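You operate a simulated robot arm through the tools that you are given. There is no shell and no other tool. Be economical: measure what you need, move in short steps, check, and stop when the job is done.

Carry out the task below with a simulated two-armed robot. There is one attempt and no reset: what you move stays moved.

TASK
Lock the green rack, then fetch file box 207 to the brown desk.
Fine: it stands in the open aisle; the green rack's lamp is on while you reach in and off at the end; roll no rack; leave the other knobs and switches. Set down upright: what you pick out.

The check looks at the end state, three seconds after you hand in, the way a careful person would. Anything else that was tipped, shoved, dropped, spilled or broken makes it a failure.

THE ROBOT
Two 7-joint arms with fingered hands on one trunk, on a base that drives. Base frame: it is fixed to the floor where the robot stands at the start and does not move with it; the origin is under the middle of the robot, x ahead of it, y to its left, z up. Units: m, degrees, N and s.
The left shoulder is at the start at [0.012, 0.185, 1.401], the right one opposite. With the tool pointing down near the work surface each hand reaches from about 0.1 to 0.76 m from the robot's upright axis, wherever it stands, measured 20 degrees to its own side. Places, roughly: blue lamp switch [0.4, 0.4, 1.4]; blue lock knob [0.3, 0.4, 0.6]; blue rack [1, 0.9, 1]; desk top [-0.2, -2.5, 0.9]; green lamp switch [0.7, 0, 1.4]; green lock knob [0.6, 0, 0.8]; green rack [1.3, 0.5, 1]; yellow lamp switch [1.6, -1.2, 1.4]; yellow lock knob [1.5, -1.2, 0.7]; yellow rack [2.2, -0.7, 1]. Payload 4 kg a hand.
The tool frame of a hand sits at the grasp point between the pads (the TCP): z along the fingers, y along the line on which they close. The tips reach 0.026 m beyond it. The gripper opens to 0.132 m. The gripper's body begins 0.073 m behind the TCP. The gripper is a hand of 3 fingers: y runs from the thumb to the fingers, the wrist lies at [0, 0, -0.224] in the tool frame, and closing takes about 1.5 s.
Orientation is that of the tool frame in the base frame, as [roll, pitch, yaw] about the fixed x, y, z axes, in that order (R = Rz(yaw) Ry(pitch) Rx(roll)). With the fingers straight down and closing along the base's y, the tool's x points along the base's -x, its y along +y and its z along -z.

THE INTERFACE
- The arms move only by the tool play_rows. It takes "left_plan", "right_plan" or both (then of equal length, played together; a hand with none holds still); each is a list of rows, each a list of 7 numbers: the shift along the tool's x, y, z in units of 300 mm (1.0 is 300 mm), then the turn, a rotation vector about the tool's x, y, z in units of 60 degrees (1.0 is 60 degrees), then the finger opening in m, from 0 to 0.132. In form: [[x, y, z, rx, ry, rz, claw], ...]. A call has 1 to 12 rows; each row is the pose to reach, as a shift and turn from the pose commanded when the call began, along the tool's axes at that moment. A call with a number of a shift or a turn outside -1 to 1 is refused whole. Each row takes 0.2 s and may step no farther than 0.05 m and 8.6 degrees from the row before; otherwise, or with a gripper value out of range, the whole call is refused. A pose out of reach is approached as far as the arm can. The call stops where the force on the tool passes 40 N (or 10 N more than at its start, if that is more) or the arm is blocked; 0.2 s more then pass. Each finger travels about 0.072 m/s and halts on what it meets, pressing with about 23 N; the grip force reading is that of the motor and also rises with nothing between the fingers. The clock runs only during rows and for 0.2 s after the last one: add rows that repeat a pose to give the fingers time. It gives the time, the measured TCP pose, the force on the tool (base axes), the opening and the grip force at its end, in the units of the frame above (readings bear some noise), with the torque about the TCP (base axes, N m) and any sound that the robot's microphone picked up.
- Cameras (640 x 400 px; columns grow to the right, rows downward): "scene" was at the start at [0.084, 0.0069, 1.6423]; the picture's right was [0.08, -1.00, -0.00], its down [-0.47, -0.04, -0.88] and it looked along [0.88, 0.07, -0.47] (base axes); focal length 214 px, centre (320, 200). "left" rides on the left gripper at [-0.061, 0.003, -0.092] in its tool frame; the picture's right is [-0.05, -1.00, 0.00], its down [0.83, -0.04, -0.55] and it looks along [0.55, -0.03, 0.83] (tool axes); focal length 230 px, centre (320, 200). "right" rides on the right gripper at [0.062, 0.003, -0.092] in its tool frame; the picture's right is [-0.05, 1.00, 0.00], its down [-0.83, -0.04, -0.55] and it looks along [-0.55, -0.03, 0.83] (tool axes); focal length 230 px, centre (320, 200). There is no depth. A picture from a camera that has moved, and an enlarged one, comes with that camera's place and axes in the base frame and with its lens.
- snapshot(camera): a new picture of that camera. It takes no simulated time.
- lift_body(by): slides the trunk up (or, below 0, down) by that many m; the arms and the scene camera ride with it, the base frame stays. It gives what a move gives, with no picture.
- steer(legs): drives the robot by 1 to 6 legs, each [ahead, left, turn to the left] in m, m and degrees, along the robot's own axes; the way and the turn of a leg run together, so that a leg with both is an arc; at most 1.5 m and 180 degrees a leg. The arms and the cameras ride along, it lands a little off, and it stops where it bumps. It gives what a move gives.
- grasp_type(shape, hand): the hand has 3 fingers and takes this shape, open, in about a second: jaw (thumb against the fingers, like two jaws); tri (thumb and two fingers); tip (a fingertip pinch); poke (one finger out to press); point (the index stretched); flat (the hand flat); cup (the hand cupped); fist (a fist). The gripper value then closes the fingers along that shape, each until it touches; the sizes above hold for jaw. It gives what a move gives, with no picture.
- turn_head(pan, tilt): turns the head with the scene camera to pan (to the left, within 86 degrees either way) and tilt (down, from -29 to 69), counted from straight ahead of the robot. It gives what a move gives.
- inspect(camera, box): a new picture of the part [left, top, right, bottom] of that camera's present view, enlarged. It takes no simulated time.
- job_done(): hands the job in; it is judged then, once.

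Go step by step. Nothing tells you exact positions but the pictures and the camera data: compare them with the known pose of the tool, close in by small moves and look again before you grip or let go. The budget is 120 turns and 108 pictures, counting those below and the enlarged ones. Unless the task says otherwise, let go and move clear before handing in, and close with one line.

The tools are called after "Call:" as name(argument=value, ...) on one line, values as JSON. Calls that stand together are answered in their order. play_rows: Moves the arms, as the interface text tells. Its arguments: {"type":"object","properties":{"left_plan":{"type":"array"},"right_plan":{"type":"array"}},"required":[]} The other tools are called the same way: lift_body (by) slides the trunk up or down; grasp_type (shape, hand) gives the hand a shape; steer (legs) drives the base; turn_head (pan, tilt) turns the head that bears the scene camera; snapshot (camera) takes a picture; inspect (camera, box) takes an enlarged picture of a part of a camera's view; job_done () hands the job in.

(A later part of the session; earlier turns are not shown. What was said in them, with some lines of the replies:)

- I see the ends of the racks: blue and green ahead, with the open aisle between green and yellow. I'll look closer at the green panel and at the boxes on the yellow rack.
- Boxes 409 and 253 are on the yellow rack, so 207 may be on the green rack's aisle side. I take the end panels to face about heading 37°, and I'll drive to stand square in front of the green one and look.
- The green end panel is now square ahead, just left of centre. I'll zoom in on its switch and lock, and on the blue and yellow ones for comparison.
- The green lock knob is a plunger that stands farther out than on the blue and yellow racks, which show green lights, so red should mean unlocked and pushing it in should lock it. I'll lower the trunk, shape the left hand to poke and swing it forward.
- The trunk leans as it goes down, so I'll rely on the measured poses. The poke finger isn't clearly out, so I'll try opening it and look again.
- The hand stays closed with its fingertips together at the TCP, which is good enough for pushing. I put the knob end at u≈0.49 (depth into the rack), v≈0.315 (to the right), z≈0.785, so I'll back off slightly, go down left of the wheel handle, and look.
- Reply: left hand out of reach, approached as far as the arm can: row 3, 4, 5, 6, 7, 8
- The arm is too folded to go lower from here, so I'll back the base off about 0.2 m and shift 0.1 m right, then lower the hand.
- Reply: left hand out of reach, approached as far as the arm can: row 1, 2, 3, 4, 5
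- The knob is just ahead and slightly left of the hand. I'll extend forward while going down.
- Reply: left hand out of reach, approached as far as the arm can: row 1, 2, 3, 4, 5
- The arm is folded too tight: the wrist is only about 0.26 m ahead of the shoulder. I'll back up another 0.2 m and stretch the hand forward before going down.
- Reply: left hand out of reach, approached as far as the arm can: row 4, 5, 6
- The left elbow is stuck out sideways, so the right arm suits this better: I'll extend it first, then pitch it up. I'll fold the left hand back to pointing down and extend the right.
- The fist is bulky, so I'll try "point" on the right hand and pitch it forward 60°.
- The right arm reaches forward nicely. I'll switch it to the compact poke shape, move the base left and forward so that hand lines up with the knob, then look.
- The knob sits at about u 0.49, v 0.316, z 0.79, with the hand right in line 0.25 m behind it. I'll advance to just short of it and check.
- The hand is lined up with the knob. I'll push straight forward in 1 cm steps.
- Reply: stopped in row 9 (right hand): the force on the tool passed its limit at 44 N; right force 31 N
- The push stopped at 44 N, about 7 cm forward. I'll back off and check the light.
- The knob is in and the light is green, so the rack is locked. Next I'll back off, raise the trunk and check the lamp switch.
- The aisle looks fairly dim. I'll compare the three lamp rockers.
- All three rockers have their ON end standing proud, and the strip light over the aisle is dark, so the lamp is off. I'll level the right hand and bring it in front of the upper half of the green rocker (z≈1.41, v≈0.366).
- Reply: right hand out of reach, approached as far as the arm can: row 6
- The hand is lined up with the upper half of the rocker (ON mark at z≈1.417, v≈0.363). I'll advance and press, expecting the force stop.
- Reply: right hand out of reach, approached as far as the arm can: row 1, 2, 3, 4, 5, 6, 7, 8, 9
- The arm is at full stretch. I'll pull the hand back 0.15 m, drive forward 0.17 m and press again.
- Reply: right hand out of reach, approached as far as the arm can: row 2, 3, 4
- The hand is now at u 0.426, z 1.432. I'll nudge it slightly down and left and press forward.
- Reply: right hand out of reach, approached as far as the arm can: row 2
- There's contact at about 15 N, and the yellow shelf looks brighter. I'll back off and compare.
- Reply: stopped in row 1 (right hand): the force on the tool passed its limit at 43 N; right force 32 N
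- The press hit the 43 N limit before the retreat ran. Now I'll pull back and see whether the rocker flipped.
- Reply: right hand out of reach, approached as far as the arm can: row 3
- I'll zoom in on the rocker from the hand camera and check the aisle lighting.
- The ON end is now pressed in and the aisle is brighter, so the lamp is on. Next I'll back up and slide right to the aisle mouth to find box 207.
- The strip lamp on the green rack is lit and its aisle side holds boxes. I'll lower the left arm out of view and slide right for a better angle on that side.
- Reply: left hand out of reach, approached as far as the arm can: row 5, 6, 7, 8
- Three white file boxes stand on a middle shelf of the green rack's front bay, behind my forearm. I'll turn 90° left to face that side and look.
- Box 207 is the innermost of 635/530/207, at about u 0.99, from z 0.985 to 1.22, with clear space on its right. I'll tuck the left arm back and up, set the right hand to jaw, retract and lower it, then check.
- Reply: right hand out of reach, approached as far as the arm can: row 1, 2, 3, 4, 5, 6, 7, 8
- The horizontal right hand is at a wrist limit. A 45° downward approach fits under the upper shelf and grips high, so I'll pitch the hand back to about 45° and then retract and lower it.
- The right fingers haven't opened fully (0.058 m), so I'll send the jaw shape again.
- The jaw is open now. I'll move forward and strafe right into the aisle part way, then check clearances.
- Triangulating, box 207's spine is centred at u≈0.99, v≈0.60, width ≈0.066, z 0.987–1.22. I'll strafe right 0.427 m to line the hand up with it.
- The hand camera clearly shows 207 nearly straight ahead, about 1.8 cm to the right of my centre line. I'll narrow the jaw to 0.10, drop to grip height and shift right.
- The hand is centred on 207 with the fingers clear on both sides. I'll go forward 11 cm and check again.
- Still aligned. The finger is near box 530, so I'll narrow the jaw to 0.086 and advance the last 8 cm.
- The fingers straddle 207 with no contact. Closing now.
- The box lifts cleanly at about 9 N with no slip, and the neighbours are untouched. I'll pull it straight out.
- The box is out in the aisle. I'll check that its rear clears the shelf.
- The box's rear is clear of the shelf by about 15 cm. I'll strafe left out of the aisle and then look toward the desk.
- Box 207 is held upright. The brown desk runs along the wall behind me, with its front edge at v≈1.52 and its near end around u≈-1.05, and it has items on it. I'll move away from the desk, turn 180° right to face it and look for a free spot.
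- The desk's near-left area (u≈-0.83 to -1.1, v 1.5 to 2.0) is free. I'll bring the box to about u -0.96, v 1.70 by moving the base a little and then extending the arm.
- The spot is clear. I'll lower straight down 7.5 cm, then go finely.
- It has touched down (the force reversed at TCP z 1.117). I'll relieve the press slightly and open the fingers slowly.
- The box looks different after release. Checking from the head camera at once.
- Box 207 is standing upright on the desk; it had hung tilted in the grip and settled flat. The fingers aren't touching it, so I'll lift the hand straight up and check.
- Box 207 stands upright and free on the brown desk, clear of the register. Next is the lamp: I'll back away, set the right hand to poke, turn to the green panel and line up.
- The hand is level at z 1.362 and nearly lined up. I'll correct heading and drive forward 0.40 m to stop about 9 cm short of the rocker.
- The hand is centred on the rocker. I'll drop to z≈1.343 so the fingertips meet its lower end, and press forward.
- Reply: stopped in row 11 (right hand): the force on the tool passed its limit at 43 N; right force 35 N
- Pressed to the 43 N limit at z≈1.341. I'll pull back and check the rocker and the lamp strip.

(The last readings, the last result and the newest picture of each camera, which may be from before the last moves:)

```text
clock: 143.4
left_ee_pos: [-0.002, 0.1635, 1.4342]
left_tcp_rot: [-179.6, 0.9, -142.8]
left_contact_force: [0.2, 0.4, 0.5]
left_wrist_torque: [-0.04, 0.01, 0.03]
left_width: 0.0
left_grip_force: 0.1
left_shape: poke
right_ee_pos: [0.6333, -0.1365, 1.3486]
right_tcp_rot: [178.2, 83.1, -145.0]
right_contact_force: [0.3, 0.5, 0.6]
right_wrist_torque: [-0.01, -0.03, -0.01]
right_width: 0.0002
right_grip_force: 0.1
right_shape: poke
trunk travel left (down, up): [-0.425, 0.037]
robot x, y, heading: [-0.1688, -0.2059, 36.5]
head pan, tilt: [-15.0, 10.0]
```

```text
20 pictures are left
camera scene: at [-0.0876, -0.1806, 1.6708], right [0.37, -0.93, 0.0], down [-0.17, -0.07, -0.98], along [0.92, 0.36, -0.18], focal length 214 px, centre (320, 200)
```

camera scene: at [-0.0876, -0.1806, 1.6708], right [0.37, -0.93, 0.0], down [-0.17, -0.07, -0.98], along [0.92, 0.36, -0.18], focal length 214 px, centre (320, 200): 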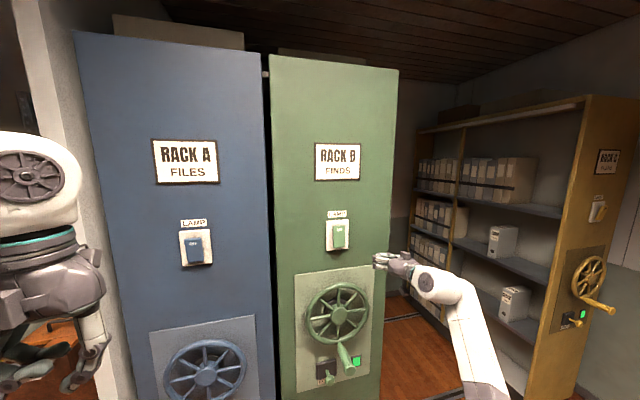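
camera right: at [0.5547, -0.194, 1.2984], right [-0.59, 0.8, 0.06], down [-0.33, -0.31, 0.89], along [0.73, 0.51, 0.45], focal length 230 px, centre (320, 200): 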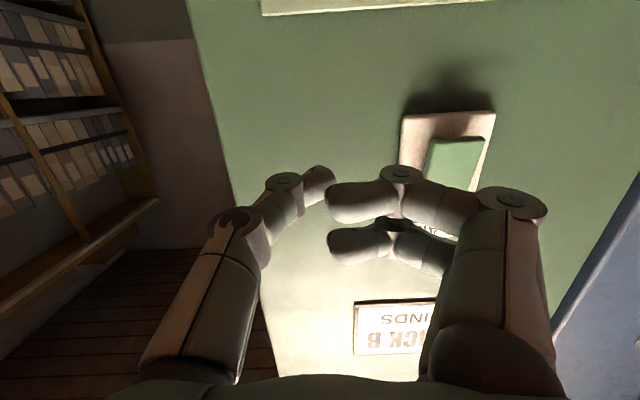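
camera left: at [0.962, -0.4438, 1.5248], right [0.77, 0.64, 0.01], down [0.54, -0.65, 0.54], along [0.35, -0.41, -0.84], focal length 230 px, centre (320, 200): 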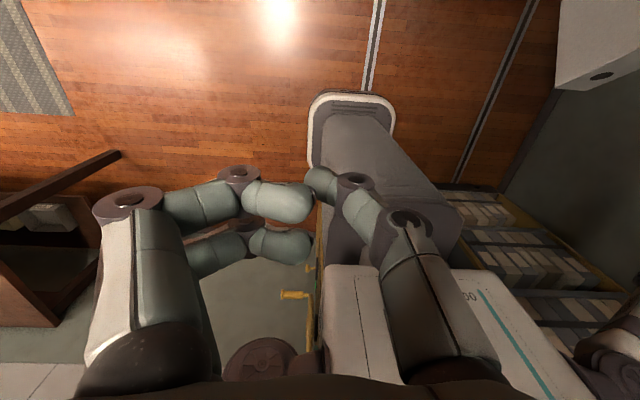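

Call:
inspect(camera="scene", box=[305, 200, 375, 260])

Call:
steer(legs=[[-0.3, 0, 0], [0, -1.1, 0]])

Call:
turn_head(pan=25, tilt=8)

Call:
snapshot(camera="scene")

```text
6.67 times, centred on (340, 230) of scene
camera zoom: at [-0.0876, -0.1806, 1.6708], right [0.37, -0.93, 0.0], down [-0.17, -0.07, -0.98], along [0.92, 0.36, -0.18], focal length 1430 px, centre (187, 0)
```

zoom: 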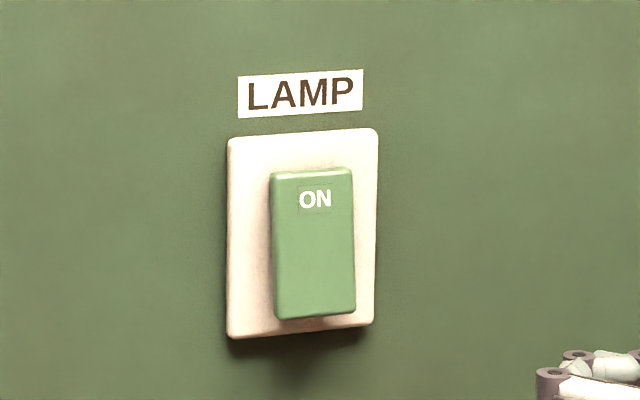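

```text
clock: 150.6
left_ee_pos: [0.3995, -0.8537, 1.4343]
left_tcp_rot: [-179.5, 0.8, -139.7]
left_contact_force: [1.2, 0.1, -0.4]
left_wrist_torque: [0.02, 0.01, 0.01]
left_width: 0.0
left_grip_force: 0.0
left_shape: poke
right_ee_pos: [1.0497, -1.1206, 1.3483]
right_tcp_rot: [178.2, 83.1, -141.8]
right_contact_force: [-0.1, -0.4, -0.4]
right_wrist_torque: [0.0, 0.0, -0.01]
right_width: 0.0
right_grip_force: 0.0
right_shape: poke
trunk travel left (down, up): [-0.425, 0.037]
robot x, y, heading: [0.2541, -1.2358, 39.3]
head pan, tilt: [-15.0, 10.0]
```

```text
clock: 151.7
left_ee_pos: [0.4001, -0.8553, 1.4328]
left_tcp_rot: [-179.6, 0.9, -139.6]
left_contact_force: [0.7, 1.1, 0.7]
left_wrist_torque: [0.01, -0.01, 0.0]
left_width: 0.0
left_grip_force: 0.1
left_shape: poke
right_ee_pos: [1.0503, -1.121, 1.3478]
right_tcp_rot: [178.0, 83.1, -142.0]
right_contact_force: [0.2, 0.0, 0.5]
right_wrist_torque: [0.0, 0.01, -0.02]
right_width: 0.0001
right_grip_force: 0.1
right_shape: poke
trunk travel left (down, up): [-0.425, 0.037]
robot x, y, heading: [0.2563, -1.2396, 39.6]
head pan, tilt: [25.0, 8.0]
```

```text
18 pictures are left
camera scene: at [0.287, -1.1588, 1.6741], right [0.9, -0.43, 0.0], down [-0.06, -0.13, -0.99], along [0.42, 0.89, -0.14], focal length 214 px, centre (320, 200)
```

scene: 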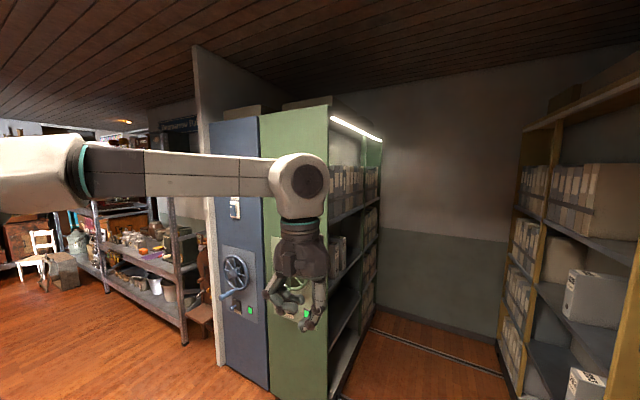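

The strip lamp is still lit, so that press landed too low, on the plate edge. I'll go back and press a little higher, at z≈1.355; the rocker spans 1.346–1.433.

Call:
steer(legs=[[0, 0, -3.1], [0, 1.085, 0], [0.27, 0, 0]])

Call:
play_rows(right_plan=[[-0.02, 0.1, 0, 0, 0, 0, 0], [-0.02, 0.2, 0, 0, -0.03, 0, 0], [-0.02, 0.3, 0, 0, -0.06, 0, 0], [-0.02, 0.4, 0, 0, -0.09, 0, 0]])

Call:
snapshot(camera="right")

```text
clock: 159.3
left_ee_pos: [-0.0341, 0.1846, 1.4337]
left_tcp_rot: [-179.6, 1.0, -142.5]
left_contact_force: [0.6, -0.2, 0.0]
left_wrist_torque: [0.01, 0.01, 0.01]
left_width: 0.0001
left_grip_force: 0.0
left_shape: poke
right_ee_pos: [0.603, -0.1133, 1.3491]
right_tcp_rot: [177.9, 83.2, -144.9]
right_contact_force: [-0.1, 0.8, 0.3]
right_wrist_torque: [0.01, 0.03, -0.01]
right_width: 0.0
right_grip_force: 0.1
right_shape: poke
trunk travel left (down, up): [-0.425, 0.037]
robot x, y, heading: [-0.1945, -0.1926, 36.9]
head pan, tilt: [25.0, 8.0]
```

```text
clock: 160.3
left_ee_pos: [-0.0321, 0.1863, 1.4329]
left_tcp_rot: [-179.5, 0.8, -142.6]
left_contact_force: [-0.3, -0.6, -0.4]
left_wrist_torque: [0.03, -0.03, 0.0]
left_width: 0.0
left_grip_force: 0.0
left_shape: poke
right_ee_pos: [0.5319, -0.0167, 1.3546]
right_tcp_rot: [173.2, 88.5, -149.8]
right_contact_force: [-0.6, -0.1, 0.2]
right_wrist_torque: [0.0, 0.0, 0.03]
right_width: 0.0
right_grip_force: 0.0
right_shape: poke
trunk travel left (down, up): [-0.425, 0.037]
robot x, y, heading: [-0.1987, -0.1931, 36.6]
head pan, tilt: [25.0, 8.0]
```

```text
17 pictures are left
camera right: at [0.4559, -0.0697, 1.2963], right [-0.6, 0.8, 0.06], down [-0.4, -0.36, 0.84], along [0.69, 0.49, 0.53], focal length 230 px, centre (320, 200)
```

right: 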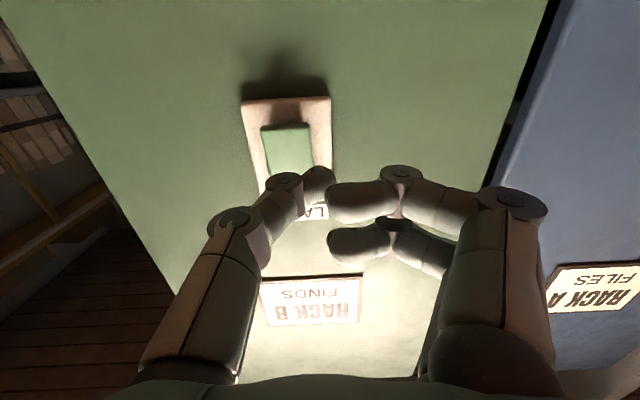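

I'm 3.3 cm too far left, so I'll shift right and press at z 1.355.

Call:
play_rows(right_plan=[[0, -0.06, 0, 0, 0, 0, 0], [0, -0.11, 0.06, 0, 0, 0, 0], [0, -0.11, 0.14, 0, 0, 0, 0], [0, -0.11, 0.2, 0, 0, 0, 0], [0, -0.11, 0.25, 0, 0, 0, 0], [0, -0.11, 0.29, 0, 0, 0, 0], [0, -0.11, 0.32, 0, 0, 0, 0], [0, -0.11, 0.35, 0, 0, 0, 0], [0, -0.11, 0.38, 0, 0, 0, 0], [0, -0.11, 0.41, 0, 0, 0, 0], [0, -0.11, 0.44, 0, 0, 0, 0], [0, -0.11, 0.47, 0, 0, 0, 0]])

Call:
snapshot(camera="right")

```text
clock: 162.4
left_ee_pos: [-0.0354, 0.179, 1.4353]
left_tcp_rot: [-179.7, 1.2, -142.8]
left_contact_force: [0.1, 0.9, -0.9]
left_wrist_torque: [0.0, 0.02, 0.01]
left_width: 0.0
left_grip_force: 0.0
left_shape: poke
right_ee_pos: [0.6448, 0.0167, 1.3522]
right_tcp_rot: [166.7, 88.7, -156.8]
right_contact_force: [-23.4, -24.2, -0.6]
right_wrist_torque: [0.1, -0.12, 0.31]
right_width: 0.0
right_grip_force: 0.0
right_shape: poke
trunk travel left (down, up): [-0.425, 0.037]
robot x, y, heading: [-0.196, -0.1937, 36.5]
head pan, tilt: [25.0, 8.0]
stopped in row 10 (right hand): the force on the tool passed its limit at 45 N (the readings are from after the stop); the commanded pose is now the measured one
```

```text
16 pictures are left
camera right: at [0.5679, -0.0367, 1.2943], right [-0.59, 0.8, 0.06], down [-0.4, -0.36, 0.84], along [0.7, 0.48, 0.53], focal length 230 px, centre (320, 200)
```

right: 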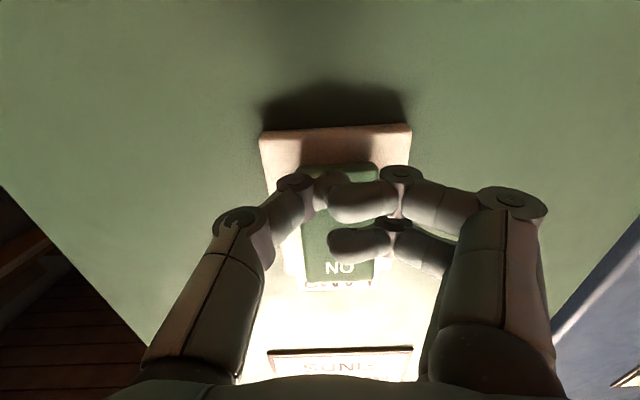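

The ON end now stands proud, overlapping the LAMP label, so it looks flipped. I'll retreat and verify the strip light.

Call:
play_rows(right_plan=[[0, 0, -0.1, 0, 0, 0, 0], [0, 0, -0.25, 0, 0, 0, 0], [0, 0, -0.38, 0, 0, 0, 0]])

Call:
snapshot(camera="right")

Call:
steer(legs=[[-0.3, 0, 0], [0, -1.1, -3]])

Call:
snapshot(camera="scene")

```text
clock: 163.2
left_ee_pos: [-0.0349, 0.1834, 1.4352]
left_tcp_rot: [-179.4, 1.1, -142.5]
left_contact_force: [-0.2, 0.3, 0.0]
left_wrist_torque: [0.04, -0.04, -0.02]
left_width: 0.0
left_grip_force: 0.0
left_shape: poke
right_ee_pos: [0.5539, -0.0443, 1.3532]
right_tcp_rot: [172.8, 88.3, -150.5]
right_contact_force: [0.6, 0.2, -0.7]
right_wrist_torque: [0.02, 0.02, 0.02]
right_width: 0.0002
right_grip_force: 0.0
right_shape: poke
trunk travel left (down, up): [-0.425, 0.037]
robot x, y, heading: [-0.1959, -0.1883, 36.7]
head pan, tilt: [25.0, 8.0]
```

```text
15 pictures are left
camera right: at [0.4771, -0.097, 1.2952], right [-0.6, 0.8, 0.06], down [-0.4, -0.36, 0.85], along [0.7, 0.48, 0.53], focal length 230 px, centre (320, 200)
```

right: 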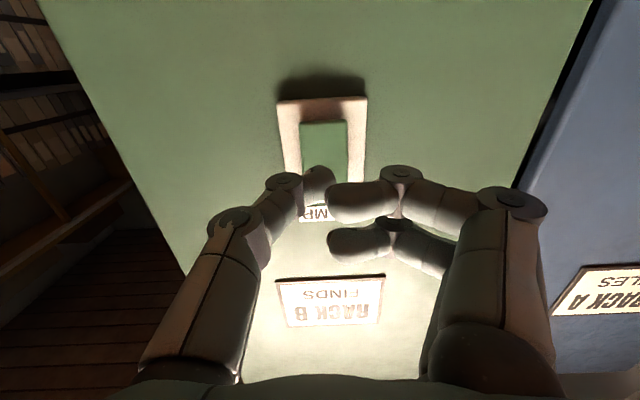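

```text
clock: 170.5
left_ee_pos: [0.388, -0.8958, 1.4335]
left_tcp_rot: [-179.5, 0.8, -145.3]
left_contact_force: [-0.1, -0.9, 0.3]
left_wrist_torque: [-0.02, -0.01, 0.0]
left_width: 0.0002
left_grip_force: 0.0
left_shape: poke
right_ee_pos: [0.9643, -1.1512, 1.3522]
right_tcp_rot: [172.8, 88.2, -153.0]
right_contact_force: [-0.2, 0.9, -0.3]
right_wrist_torque: [0.0, 0.0, -0.02]
right_width: 0.0
right_grip_force: 0.1
right_shape: poke
trunk travel left (down, up): [-0.425, 0.037]
robot x, y, heading: [0.203, -1.2614, 34.1]
head pan, tilt: [25.0, 8.0]
```

```text
14 pictures are left
camera scene: at [0.2457, -1.1872, 1.6741], right [0.86, -0.52, 0.0], down [-0.07, -0.12, -0.99], along [0.51, 0.85, -0.14], focal length 214 px, centre (320, 200)
```

scene: 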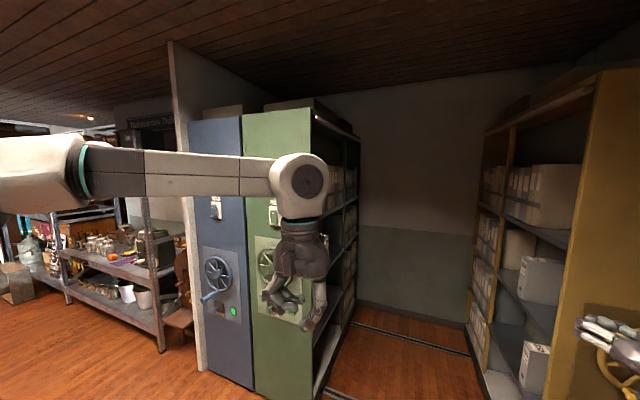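

The strip lamp is off and the racks haven't moved. One last look at the desk.

Call:
turn_head(pan=-86, tilt=30)

Call:
snapshot(camera="scene")

```text
clock: 172.4
left_ee_pos: [0.3883, -0.8961, 1.4342]
left_tcp_rot: [-179.5, 0.9, -145.2]
left_contact_force: [0.0, 0.0, 0.5]
left_wrist_torque: [0.01, 0.0, 0.02]
left_width: 0.0
left_grip_force: 0.0
left_shape: poke
right_ee_pos: [0.9656, -1.1509, 1.3524]
right_tcp_rot: [171.8, 88.2, -154.0]
right_contact_force: [0.0, -0.1, -0.1]
right_wrist_torque: [0.01, -0.02, 0.02]
right_width: 0.0
right_grip_force: 0.0
right_shape: poke
trunk travel left (down, up): [-0.425, 0.037]
robot x, y, heading: [0.2035, -1.2641, 34.1]
head pan, tilt: [-85.9, 30.0]
```

```text
13 pictures are left
camera scene: at [0.2542, -1.3386, 1.6389], right [-0.79, -0.62, 0.0], down [-0.31, 0.39, -0.87], along [0.53, -0.68, -0.5], focal length 214 px, centre (320, 200)
```

scene: 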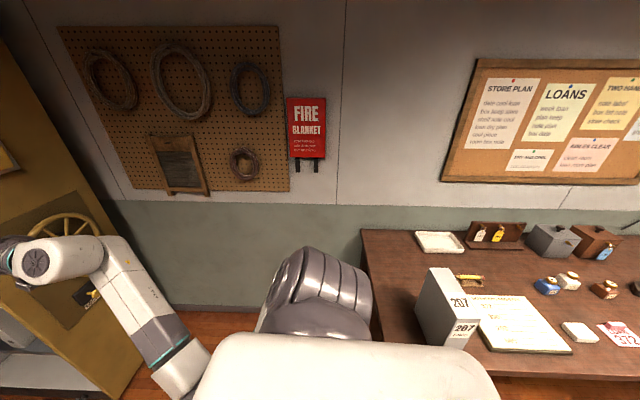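

Box 207 stands upright on the desk, the green rack was locked with its light green when last in view, its lamp is off, and both hands are clear. I'm handing in.

Call:
job_done()

```text
The job is handed in.
```

I locked the green rack, stood file box 207 upright on the brown desk, and switched the green lamp off at the end; it was on while I reached in. No rack was rolled, and I left the other knobs and switches alone.
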